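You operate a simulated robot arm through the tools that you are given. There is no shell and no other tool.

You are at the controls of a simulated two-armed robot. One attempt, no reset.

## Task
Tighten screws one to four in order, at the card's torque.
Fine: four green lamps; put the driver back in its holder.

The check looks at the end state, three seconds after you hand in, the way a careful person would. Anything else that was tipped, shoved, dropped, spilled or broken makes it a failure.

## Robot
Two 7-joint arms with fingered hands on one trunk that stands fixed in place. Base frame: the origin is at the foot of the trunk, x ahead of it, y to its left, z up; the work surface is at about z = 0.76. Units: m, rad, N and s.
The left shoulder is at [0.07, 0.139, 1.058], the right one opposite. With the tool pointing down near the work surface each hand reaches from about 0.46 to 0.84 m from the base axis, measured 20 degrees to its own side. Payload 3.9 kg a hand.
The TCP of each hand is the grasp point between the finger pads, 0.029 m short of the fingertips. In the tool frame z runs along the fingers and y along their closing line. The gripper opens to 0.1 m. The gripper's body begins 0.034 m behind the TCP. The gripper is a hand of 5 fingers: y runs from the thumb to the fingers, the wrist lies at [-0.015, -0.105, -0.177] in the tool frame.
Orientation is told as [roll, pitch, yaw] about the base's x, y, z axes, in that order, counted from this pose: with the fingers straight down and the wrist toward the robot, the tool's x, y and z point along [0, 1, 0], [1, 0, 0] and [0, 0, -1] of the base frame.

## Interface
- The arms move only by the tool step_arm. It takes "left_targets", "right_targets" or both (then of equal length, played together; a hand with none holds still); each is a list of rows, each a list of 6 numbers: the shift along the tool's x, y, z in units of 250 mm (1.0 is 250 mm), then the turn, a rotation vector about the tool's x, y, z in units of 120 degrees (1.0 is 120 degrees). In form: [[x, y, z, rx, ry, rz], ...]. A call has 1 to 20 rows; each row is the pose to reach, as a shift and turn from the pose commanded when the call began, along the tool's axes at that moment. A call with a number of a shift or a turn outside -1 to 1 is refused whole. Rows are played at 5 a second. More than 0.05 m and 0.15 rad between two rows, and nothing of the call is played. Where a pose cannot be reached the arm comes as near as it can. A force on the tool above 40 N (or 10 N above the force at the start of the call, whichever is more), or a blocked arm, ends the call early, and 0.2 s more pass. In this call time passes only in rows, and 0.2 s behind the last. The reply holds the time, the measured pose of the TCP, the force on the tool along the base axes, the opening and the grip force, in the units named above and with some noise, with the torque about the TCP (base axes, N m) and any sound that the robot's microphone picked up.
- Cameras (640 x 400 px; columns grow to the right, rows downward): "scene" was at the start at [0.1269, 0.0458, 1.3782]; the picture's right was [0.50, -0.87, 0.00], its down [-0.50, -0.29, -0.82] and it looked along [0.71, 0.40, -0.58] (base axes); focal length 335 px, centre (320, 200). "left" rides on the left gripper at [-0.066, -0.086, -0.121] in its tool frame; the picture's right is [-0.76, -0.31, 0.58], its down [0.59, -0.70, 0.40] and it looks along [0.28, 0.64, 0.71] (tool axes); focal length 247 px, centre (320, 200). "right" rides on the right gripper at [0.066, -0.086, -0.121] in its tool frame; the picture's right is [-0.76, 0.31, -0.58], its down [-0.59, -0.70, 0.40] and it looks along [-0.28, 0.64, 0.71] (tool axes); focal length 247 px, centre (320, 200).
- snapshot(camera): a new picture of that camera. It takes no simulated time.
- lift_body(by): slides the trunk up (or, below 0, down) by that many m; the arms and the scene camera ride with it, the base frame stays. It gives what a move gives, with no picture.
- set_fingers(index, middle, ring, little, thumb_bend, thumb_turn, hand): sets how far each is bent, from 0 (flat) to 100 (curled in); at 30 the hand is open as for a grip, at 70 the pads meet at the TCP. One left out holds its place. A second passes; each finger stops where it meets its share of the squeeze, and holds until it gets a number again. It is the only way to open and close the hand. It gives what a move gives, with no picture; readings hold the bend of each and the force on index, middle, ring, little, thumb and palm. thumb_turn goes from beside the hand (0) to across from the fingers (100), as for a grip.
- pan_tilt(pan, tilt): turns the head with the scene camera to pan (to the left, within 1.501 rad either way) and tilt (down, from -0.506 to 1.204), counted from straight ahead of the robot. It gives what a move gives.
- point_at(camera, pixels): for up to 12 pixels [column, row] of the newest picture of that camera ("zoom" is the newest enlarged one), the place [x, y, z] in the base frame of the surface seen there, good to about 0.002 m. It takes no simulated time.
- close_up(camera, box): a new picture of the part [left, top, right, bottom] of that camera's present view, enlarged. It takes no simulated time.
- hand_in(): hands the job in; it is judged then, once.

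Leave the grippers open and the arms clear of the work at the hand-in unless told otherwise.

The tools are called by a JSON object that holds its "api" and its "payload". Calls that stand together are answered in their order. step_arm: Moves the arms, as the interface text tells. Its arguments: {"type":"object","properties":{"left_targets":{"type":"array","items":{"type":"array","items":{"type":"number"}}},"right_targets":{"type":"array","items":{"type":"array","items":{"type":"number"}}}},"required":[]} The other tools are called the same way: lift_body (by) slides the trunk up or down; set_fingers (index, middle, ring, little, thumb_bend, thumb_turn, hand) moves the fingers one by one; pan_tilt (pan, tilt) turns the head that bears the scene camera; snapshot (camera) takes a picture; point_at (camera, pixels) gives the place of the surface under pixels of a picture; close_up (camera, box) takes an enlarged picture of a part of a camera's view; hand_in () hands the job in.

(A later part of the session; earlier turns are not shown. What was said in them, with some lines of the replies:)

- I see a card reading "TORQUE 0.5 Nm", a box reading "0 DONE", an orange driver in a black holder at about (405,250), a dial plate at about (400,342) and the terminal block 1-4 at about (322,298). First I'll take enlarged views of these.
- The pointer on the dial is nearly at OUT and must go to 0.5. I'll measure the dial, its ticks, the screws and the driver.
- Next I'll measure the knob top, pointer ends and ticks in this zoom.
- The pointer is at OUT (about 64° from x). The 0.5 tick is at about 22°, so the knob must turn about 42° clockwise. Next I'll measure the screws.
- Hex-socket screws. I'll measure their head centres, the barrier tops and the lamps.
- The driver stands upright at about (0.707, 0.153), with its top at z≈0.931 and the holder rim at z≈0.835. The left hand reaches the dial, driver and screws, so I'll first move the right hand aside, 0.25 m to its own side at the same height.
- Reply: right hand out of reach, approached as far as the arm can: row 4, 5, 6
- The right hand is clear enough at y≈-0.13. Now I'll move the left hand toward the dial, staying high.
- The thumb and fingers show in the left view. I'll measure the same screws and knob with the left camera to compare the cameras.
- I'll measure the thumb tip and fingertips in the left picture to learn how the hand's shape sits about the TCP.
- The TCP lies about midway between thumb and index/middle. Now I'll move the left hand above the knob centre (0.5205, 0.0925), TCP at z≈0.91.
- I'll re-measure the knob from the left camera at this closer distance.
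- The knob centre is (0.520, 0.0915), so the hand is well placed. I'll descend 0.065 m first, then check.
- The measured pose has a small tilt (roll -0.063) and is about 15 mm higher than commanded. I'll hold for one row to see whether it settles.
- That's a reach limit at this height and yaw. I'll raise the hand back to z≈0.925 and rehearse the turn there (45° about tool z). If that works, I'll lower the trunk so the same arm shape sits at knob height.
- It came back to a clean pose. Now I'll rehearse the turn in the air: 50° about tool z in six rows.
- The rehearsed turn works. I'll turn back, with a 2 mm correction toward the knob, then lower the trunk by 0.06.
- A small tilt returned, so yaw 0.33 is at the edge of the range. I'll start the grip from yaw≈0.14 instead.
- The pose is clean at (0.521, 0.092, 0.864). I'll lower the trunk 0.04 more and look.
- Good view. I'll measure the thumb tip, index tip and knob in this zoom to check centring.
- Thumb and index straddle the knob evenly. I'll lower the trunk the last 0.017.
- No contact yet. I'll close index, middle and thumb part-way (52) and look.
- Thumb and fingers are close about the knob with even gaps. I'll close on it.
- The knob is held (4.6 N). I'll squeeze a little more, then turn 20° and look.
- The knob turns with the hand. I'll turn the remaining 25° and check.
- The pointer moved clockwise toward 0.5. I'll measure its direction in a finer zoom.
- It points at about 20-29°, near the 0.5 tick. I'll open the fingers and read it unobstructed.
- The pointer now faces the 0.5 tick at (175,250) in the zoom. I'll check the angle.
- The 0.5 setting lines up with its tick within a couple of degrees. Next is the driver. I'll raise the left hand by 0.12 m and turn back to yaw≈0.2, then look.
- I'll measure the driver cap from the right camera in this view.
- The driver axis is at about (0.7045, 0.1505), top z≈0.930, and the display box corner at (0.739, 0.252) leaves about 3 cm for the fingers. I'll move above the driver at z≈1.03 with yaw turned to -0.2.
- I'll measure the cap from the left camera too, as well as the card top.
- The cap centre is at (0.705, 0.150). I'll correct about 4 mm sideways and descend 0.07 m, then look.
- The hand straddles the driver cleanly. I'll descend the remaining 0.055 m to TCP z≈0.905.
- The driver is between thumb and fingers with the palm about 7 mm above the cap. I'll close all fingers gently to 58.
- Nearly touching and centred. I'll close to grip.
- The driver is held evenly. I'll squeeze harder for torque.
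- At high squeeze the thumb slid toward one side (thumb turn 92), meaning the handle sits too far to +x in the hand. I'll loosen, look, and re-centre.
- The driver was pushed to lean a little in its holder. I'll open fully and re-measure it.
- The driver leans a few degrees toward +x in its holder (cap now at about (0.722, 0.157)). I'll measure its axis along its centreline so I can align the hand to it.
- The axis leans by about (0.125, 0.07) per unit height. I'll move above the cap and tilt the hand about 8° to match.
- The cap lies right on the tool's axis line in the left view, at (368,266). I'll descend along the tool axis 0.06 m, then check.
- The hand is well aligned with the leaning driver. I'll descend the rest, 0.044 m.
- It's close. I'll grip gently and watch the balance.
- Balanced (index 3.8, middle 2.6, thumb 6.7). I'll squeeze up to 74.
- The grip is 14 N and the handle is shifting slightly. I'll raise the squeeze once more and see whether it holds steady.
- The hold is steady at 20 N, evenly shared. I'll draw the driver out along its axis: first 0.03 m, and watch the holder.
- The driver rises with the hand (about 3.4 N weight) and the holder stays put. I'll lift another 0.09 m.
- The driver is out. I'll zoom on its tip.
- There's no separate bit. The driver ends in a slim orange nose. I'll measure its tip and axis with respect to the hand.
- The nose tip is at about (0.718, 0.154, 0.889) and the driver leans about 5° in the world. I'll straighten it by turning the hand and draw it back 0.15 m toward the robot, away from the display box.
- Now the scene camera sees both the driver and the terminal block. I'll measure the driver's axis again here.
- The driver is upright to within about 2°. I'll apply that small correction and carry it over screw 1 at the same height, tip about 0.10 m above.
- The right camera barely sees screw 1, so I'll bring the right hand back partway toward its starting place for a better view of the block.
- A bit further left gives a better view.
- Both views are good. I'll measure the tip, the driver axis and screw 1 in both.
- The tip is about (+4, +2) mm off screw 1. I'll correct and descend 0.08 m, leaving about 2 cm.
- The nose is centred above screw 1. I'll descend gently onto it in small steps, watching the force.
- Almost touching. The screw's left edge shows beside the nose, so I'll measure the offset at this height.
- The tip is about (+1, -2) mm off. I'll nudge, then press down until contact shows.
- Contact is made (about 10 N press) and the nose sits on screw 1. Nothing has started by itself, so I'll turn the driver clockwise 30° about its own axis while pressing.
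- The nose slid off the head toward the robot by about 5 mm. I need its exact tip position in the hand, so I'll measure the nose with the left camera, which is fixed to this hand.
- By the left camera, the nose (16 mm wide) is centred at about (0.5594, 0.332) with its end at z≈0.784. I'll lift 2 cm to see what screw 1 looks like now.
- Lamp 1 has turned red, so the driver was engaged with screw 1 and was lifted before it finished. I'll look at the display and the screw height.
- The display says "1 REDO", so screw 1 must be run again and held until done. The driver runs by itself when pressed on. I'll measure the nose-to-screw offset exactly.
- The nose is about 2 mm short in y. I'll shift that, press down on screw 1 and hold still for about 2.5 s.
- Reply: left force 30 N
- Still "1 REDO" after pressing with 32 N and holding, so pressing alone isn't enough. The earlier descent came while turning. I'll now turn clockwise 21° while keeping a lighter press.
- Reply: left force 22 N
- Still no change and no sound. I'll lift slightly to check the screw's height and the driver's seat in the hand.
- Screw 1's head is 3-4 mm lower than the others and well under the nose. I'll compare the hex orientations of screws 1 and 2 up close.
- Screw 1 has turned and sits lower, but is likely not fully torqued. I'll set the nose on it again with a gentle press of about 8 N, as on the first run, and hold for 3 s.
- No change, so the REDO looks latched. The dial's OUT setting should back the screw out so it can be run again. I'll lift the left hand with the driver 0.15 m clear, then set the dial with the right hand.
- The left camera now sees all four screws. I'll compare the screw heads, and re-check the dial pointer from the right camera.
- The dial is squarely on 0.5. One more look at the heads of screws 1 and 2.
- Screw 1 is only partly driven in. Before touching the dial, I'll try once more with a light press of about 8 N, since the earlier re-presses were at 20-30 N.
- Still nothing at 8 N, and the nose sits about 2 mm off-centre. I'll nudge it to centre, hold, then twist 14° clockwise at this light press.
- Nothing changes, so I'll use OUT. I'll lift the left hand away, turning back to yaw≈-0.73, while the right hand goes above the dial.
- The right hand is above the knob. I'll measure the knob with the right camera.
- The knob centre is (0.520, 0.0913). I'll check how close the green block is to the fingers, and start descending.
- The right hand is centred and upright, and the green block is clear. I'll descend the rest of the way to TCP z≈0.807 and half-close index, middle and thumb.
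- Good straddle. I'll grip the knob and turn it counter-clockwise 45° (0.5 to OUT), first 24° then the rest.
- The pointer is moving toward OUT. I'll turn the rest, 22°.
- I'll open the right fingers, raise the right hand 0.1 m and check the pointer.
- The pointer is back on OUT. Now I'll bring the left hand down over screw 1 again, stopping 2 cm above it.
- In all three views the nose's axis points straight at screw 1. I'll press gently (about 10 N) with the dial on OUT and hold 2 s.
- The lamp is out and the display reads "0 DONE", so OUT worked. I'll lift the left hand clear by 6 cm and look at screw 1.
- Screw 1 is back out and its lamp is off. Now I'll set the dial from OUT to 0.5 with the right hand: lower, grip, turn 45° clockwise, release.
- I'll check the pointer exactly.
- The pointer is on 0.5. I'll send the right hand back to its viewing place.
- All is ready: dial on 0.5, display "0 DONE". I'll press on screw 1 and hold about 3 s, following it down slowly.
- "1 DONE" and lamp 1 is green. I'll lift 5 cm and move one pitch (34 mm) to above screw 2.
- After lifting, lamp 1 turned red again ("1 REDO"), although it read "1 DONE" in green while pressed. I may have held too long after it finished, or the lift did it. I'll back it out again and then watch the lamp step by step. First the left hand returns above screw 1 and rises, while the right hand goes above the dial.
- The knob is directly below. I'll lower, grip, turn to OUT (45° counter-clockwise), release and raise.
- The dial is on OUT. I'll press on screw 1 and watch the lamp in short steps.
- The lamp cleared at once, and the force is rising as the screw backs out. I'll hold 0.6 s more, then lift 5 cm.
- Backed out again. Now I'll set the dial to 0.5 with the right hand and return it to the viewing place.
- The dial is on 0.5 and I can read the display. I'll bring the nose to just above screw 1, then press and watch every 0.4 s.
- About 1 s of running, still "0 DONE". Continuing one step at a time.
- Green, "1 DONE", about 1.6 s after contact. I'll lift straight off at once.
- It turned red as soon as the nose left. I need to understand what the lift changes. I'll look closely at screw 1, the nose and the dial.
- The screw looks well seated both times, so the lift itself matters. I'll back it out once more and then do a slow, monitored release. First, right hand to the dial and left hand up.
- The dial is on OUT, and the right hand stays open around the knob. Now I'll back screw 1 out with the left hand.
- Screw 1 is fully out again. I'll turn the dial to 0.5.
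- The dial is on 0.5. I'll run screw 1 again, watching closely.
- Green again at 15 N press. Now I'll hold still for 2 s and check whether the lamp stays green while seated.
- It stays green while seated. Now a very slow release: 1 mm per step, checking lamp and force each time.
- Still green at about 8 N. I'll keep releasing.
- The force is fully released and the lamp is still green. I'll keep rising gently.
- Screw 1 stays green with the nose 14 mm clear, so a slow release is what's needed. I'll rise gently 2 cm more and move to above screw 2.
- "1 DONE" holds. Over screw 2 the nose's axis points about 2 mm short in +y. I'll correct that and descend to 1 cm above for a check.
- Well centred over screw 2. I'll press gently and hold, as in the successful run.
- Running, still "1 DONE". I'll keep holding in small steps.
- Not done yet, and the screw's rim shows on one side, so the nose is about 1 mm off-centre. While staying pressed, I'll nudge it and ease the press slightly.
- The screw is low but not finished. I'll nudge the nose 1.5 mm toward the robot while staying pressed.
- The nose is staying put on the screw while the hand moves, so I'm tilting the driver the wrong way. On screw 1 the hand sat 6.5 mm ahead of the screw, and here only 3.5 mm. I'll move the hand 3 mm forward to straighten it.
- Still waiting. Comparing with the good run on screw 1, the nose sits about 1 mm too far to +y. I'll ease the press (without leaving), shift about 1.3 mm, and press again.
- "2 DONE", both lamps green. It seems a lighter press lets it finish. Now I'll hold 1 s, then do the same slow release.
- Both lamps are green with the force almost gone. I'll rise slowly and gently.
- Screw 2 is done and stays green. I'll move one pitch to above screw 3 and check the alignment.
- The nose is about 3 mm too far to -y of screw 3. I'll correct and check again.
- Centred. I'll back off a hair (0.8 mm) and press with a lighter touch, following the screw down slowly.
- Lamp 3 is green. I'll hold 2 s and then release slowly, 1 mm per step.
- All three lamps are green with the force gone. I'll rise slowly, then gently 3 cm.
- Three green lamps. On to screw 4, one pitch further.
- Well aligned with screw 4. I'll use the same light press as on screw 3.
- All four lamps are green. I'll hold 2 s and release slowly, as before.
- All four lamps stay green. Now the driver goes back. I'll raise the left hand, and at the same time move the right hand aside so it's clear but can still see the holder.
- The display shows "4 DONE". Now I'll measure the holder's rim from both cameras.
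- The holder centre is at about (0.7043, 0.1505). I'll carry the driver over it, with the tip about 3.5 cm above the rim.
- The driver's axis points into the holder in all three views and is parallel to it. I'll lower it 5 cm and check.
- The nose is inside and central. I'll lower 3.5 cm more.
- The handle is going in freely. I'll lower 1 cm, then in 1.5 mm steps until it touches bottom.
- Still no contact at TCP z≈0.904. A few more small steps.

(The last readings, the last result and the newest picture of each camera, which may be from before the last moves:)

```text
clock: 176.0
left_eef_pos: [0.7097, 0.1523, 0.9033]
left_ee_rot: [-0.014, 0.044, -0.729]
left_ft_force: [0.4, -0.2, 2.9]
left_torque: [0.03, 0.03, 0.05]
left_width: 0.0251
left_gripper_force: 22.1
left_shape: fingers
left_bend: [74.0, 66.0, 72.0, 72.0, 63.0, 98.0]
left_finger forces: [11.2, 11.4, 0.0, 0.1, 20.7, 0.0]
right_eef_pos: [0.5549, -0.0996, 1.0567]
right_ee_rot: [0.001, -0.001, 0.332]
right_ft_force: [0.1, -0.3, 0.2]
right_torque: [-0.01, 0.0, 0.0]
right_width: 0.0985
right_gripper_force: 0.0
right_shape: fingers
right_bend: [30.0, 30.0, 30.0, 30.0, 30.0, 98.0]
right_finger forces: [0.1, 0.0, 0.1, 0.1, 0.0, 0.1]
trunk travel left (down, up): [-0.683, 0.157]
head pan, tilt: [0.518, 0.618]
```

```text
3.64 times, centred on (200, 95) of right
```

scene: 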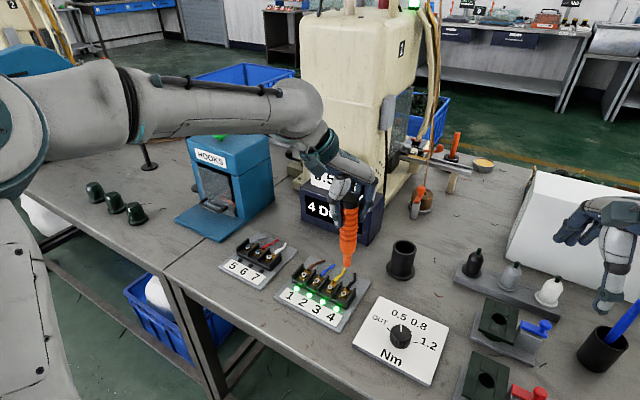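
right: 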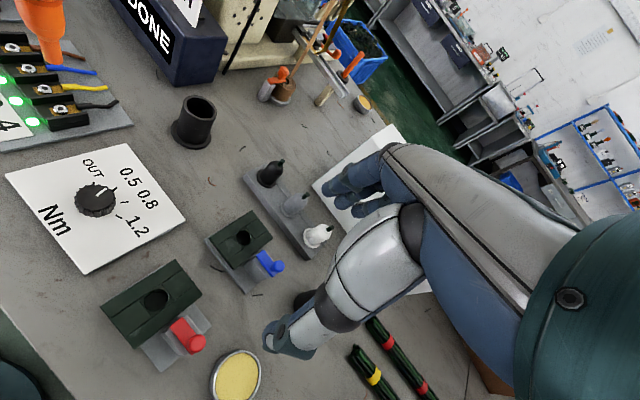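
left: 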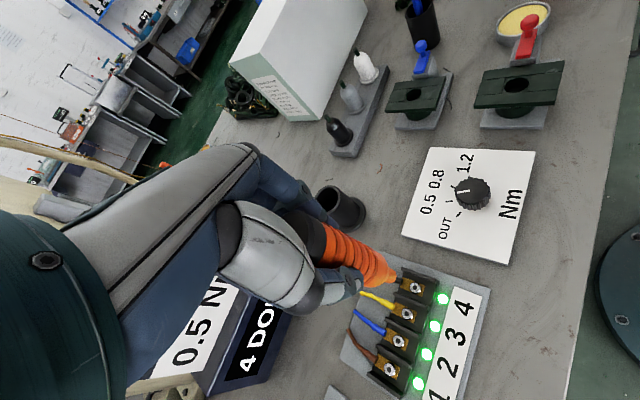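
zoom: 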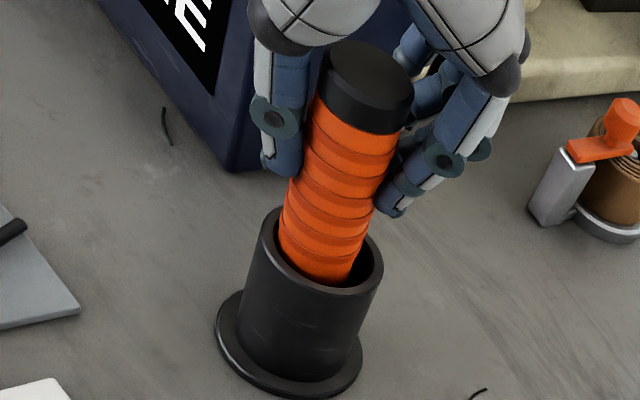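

It touches bottom (about 6 N). I'll ease off 1 mm and open the fingers gently.

{"api": "step_arm", "payload": {"left_targets": [[0, 0, -0.004, 0, 0, 0]]}}

{"api": "set_fingers", "payload": {"hand": "left", "index": 64, "middle": 64, "ring": 60, "little": 60, "thumb_bend": 62}}

{"api": "set_fingers", "payload": {"hand": "left", "index": 55, "middle": 55, "ring": 50, "little": 50, "thumb_bend": 55}}

{"api": "set_fingers", "payload": {"hand": "left", "index": 30, "middle": 30, "ring": 30, "little": 30, "thumb_bend": 30}}

{"api": "close_up", "payload": {"camera": "right", "box": [150, 40, 250, 150]}}

{"api": "close_up", "payload": {"camera": "scene", "box": [356, 170, 452, 290]}}

{"api": "close_up", "payload": {"camera": "left", "box": [240, 170, 420, 310]}}

```text
clock: 176.4
left_eef_pos: [0.7087, 0.1527, 0.9022]
left_ee_rot: [-0.014, 0.045, -0.73]
left_ft_force: [0.1, -0.4, 1.8]
left_torque: [0.02, 0.01, 0.0]
left_width: 0.0252
left_gripper_force: 22.1
left_shape: fingers
left_bend: [74.0, 66.0, 72.0, 72.0, 63.0, 98.0]
left_finger forces: [11.4, 11.5, 0.0, 0.0, 20.8, 0.1]
right_eef_pos: [0.5544, -0.0983, 1.057]
right_ee_rot: [0.0, -0.003, 0.329]
right_ft_force: [-0.9, -0.2, 1.0]
right_torque: [0.01, 0.02, 0.0]
right_width: 0.0986
right_gripper_force: 0.1
right_shape: fingers
right_bend: [30.0, 30.0, 30.0, 30.0, 30.0, 98.0]
right_finger forces: [0.1, 0.0, 0.1, 0.0, 0.0, 0.1]
trunk travel left (down, up): [-0.683, 0.157]
head pan, tilt: [0.518, 0.618]
```

```text
clock: 177.4
left_eef_pos: [0.7082, 0.1524, 0.9035]
left_ee_rot: [-0.014, 0.047, -0.73]
left_ft_force: [-0.6, -0.5, 5.6]
left_torque: [-0.02, 0.03, -0.01]
left_width: 0.0273
left_gripper_force: 5.2
left_shape: fingers
left_bend: [62.0, 63.0, 60.0, 60.0, 59.0, 100.0]
left_finger forces: [2.7, 2.0, 0.0, 0.1, 4.3, 0.0]
right_eef_pos: [0.5551, -0.0986, 1.0574]
right_ee_rot: [0.0, -0.002, 0.331]
right_ft_force: [-0.3, -0.9, 0.9]
right_torque: [0.01, 0.02, 0.02]
right_width: 0.0984
right_gripper_force: 0.1
right_shape: fingers
right_bend: [30.0, 30.0, 30.0, 30.0, 30.0, 98.0]
right_finger forces: [0.0, 0.1, 0.0, 0.0, 0.0, 0.0]
trunk travel left (down, up): [-0.683, 0.157]
head pan, tilt: [0.518, 0.618]
```

```text
clock: 178.4
left_eef_pos: [0.71, 0.1522, 0.9029]
left_ee_rot: [-0.014, 0.045, -0.73]
left_ft_force: [0.5, 0.9, 0.8]
left_torque: [0.01, 0.0, 0.03]
left_width: 0.0379
left_gripper_force: 0.0
left_shape: fingers
left_bend: [55.0, 55.0, 50.0, 50.0, 55.0, 100.0]
left_finger forces: [0.0, 0.0, 0.0, 0.0, 0.1, 0.1]
right_eef_pos: [0.5565, -0.0988, 1.059]
right_ee_rot: [0.0, -0.001, 0.33]
right_ft_force: [0.0, -0.3, 0.4]
right_torque: [0.01, 0.0, -0.01]
right_width: 0.0982
right_gripper_force: 0.1
right_shape: fingers
right_bend: [30.0, 30.0, 30.0, 30.0, 30.0, 98.0]
right_finger forces: [0.1, 0.0, 0.0, 0.1, 0.0, 0.1]
trunk travel left (down, up): [-0.683, 0.157]
head pan, tilt: [0.518, 0.618]
```

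```text
clock: 179.4
left_eef_pos: [0.7099, 0.1519, 0.9014]
left_ee_rot: [-0.016, 0.045, -0.729]
left_ft_force: [-0.2, -0.3, 0.5]
left_torque: [0.01, -0.01, 0.01]
left_width: 0.0983
left_gripper_force: 0.1
left_shape: fingers
left_bend: [30.0, 30.0, 30.0, 30.0, 30.0, 98.0]
left_finger forces: [0.0, 0.0, 0.1, 0.1, 0.0, 0.1]
right_eef_pos: [0.5551, -0.099, 1.0567]
right_ee_rot: [0.0, -0.001, 0.331]
right_ft_force: [1.0, -0.4, -0.6]
right_torque: [0.02, 0.01, -0.01]
right_width: 0.0986
right_gripper_force: 0.1
right_shape: fingers
right_bend: [30.0, 30.0, 30.0, 30.0, 30.0, 98.0]
right_finger forces: [0.1, 0.0, 0.0, 0.0, 0.0, 0.0]
trunk travel left (down, up): [-0.683, 0.157]
head pan, tilt: [0.518, 0.618]
```

```text
3.64 times, centred on (200, 95) of right
```

zoom: 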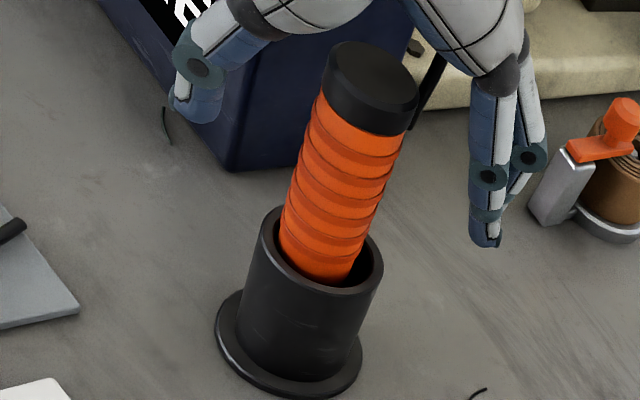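

```text
3.33 times, centred on (404, 230) of scene
```

zoom: 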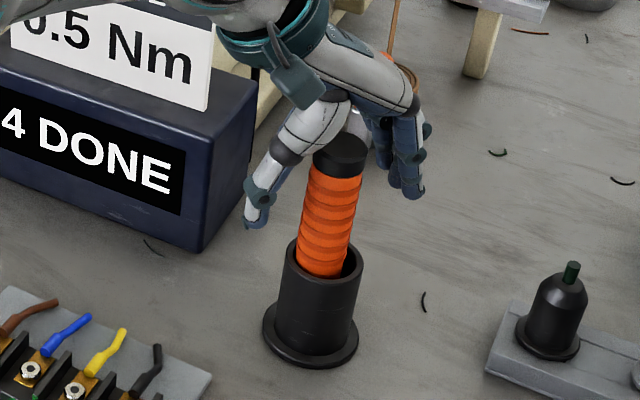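

```text
2.86 times, centred on (330, 240) of left
```

zoom: 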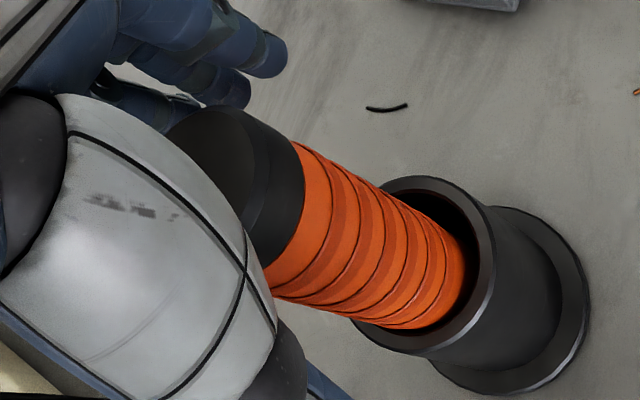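

The driver stands in the holder, free of the hand. I'll raise the left hand straight up 0.13 m.

{"api": "step_arm", "payload": {"left_targets": [[0, 0, -0.08, 0, 0, 0], [0, 0, -0.18, 0, 0, 0], [0, 0, -0.28, 0, 0, 0], [0, 0, -0.4, 0, 0, 0], [0, 0, -0.52, 0, 0, 0]]}}

{"api": "snapshot", "payload": {"camera": "scene"}}

{"api": "close_up", "payload": {"camera": "right", "box": [150, 40, 250, 150]}}

{"api": "close_up", "payload": {"camera": "left", "box": [300, 200, 460, 320]}}

```text
clock: 180.6
left_eef_pos: [0.7151, 0.1496, 1.033]
left_ee_rot: [-0.014, 0.044, -0.731]
left_ft_force: [0.5, -0.2, -0.2]
left_torque: [0.01, -0.01, 0.0]
left_width: 0.0987
left_gripper_force: 0.1
left_shape: fingers
left_bend: [30.0, 30.0, 30.0, 30.0, 30.0, 98.0]
left_finger forces: [0.0, 0.0, 0.0, 0.0, 0.0, 0.1]
right_eef_pos: [0.5553, -0.0992, 1.0578]
right_ee_rot: [-0.001, -0.003, 0.33]
right_ft_force: [0.5, 0.6, -0.1]
right_torque: [-0.01, 0.05, 0.0]
right_width: 0.0986
right_gripper_force: 0.1
right_shape: fingers
right_bend: [30.0, 30.0, 30.0, 30.0, 30.0, 98.0]
right_finger forces: [0.1, 0.0, 0.1, 0.0, 0.0, 0.0]
trunk travel left (down, up): [-0.683, 0.157]
head pan, tilt: [0.518, 0.618]
```

```text
taken
```

scene: 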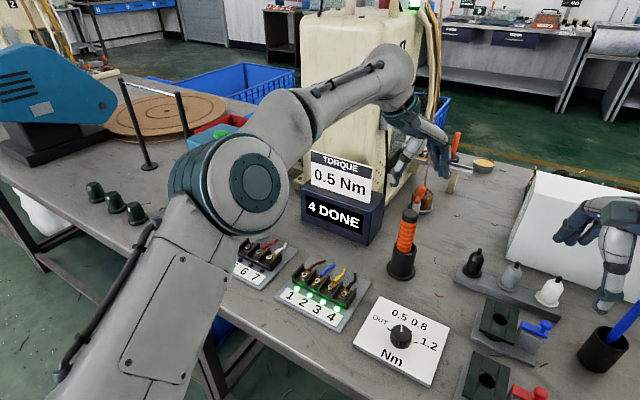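

```text
3.64 times, centred on (200, 95) of right
```

zoom: 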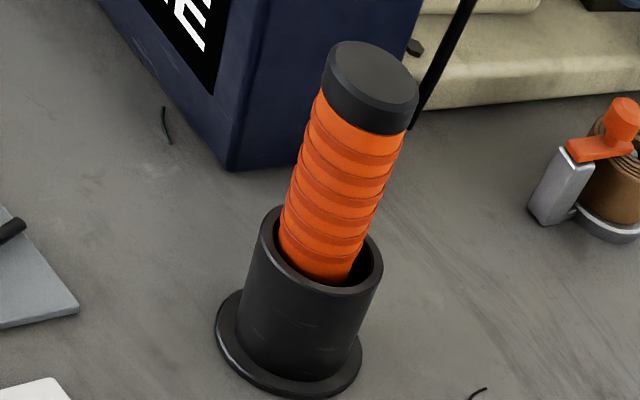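

```text
3.33 times, centred on (380, 260) of left
```

zoom: 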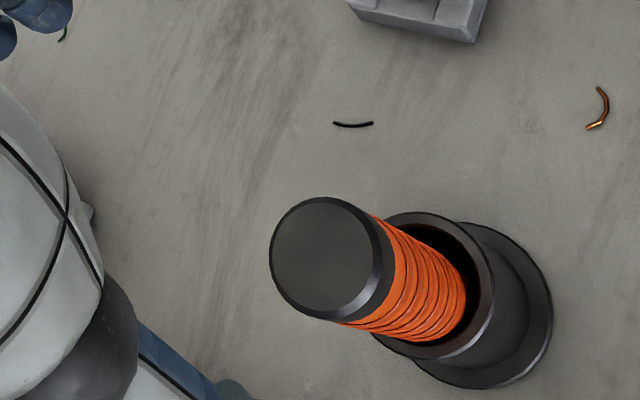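

Everything looks right: "4 DONE", the driver in its holder, four green lamps. I'll retract the left hand up and back, clear of the work.

{"api": "step_arm", "payload": {"left_targets": [[-0.02, -0.1, -0.1, 0, 0, 0], [-0.06, -0.25, -0.16, 0, 0, 0], [-0.1, -0.4, -0.2, 0, 0, 0], [-0.145, -0.55, -0.24, 0, 0, 0], [-0.19, -0.7, -0.27, 0, 0, 0], [-0.234, -0.862, -0.28, 0, 0, 0]]}}

{"api": "snapshot", "payload": {"camera": "scene"}}

{"api": "close_up", "payload": {"camera": "scene", "box": [260, 230, 450, 370]}}

{"api": "snapshot", "payload": {"camera": "right"}}

```text
clock: 182.0
left_eef_pos: [0.5191, 0.2515, 1.1138]
left_ee_rot: [-0.017, 0.044, -0.73]
left_ft_force: [0.0, 0.5, -0.4]
left_torque: [-0.06, -0.02, -0.03]
left_width: 0.0984
left_gripper_force: 0.0
left_shape: fingers
left_bend: [30.0, 30.0, 30.0, 30.0, 30.0, 98.0]
left_finger forces: [0.0, 0.0, 0.0, 0.1, 0.0, 0.0]
right_eef_pos: [0.5552, -0.095, 1.0595]
right_ee_rot: [-0.004, -0.003, 0.333]
right_ft_force: [0.6, 0.0, -0.2]
right_torque: [-0.03, -0.01, -0.02]
right_width: 0.0985
right_gripper_force: 0.0
right_shape: fingers
right_bend: [30.0, 30.0, 30.0, 30.0, 30.0, 98.0]
right_finger forces: [0.0, 0.0, 0.0, 0.0, 0.1, 0.1]
trunk travel left (down, up): [-0.683, 0.157]
head pan, tilt: [0.518, 0.618]
```

```text
taken
```

scene: 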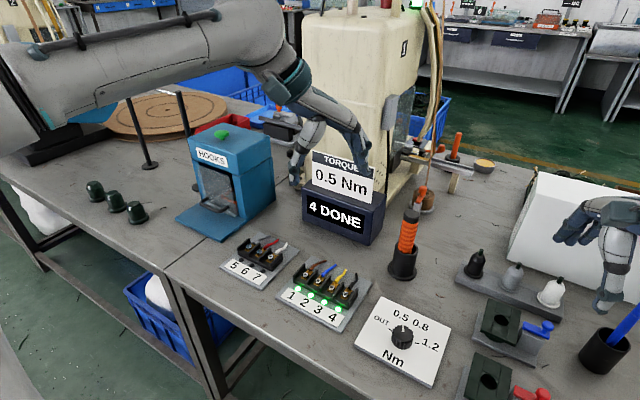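

```text
2.86 times, centred on (355, 300) of scene
```

zoom: 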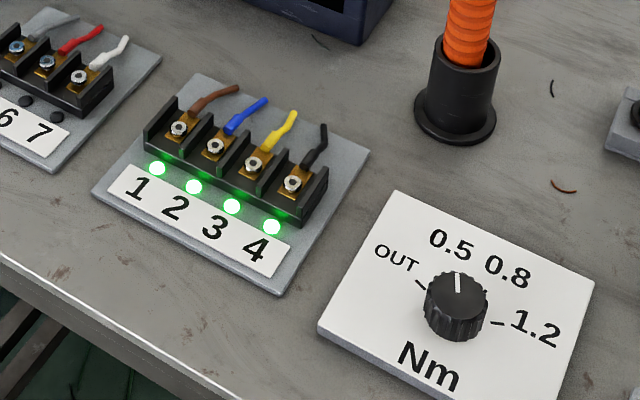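

```text
taken
```

right: 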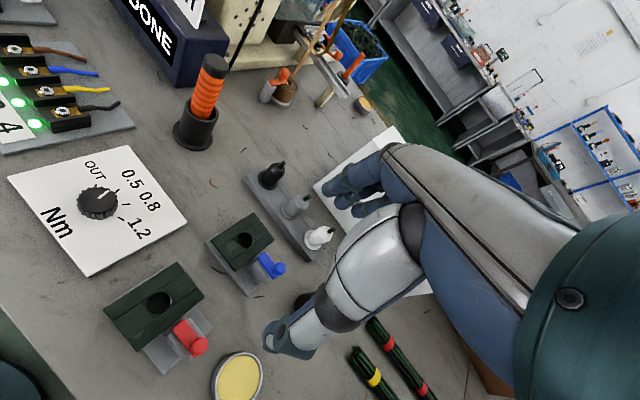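

The four lamps are green, the display reads "4 DONE" and the driver stands in its holder. Nothing else looks moved, both hands are open, and the arms are clear. I'll hand in.

{"api": "hand_in", "payload": {}}

```text
The job is handed in.
```

I tightened screws one to four in order with the dial set to 0.5 Nm. All four lamps were green and the display read "4 DONE" when I handed in. The driver is back in its holder, both hands are open and clear, and nothing else looked moved in the last pictures.

- **Screw 1:** it turned red ("REDO") three times. Each time I backed it out with the dial on OUT and ran it again at 0.5. The first time I lifted before it finished; the other two times it was green until I lifted. After I changed to a slow release, all four screws stayed green.
- **Screw 2:** it stalled partway, but went green once I eased the press and nudged the driver back to centre. It never turned red.
- **Driver in the holder:** on my first try at gripping it, I pushed it into a slight lean. I then matched the hand to that angle and lifted it out. It now stands nearly upright in the holder.

I don't have the result of the check.
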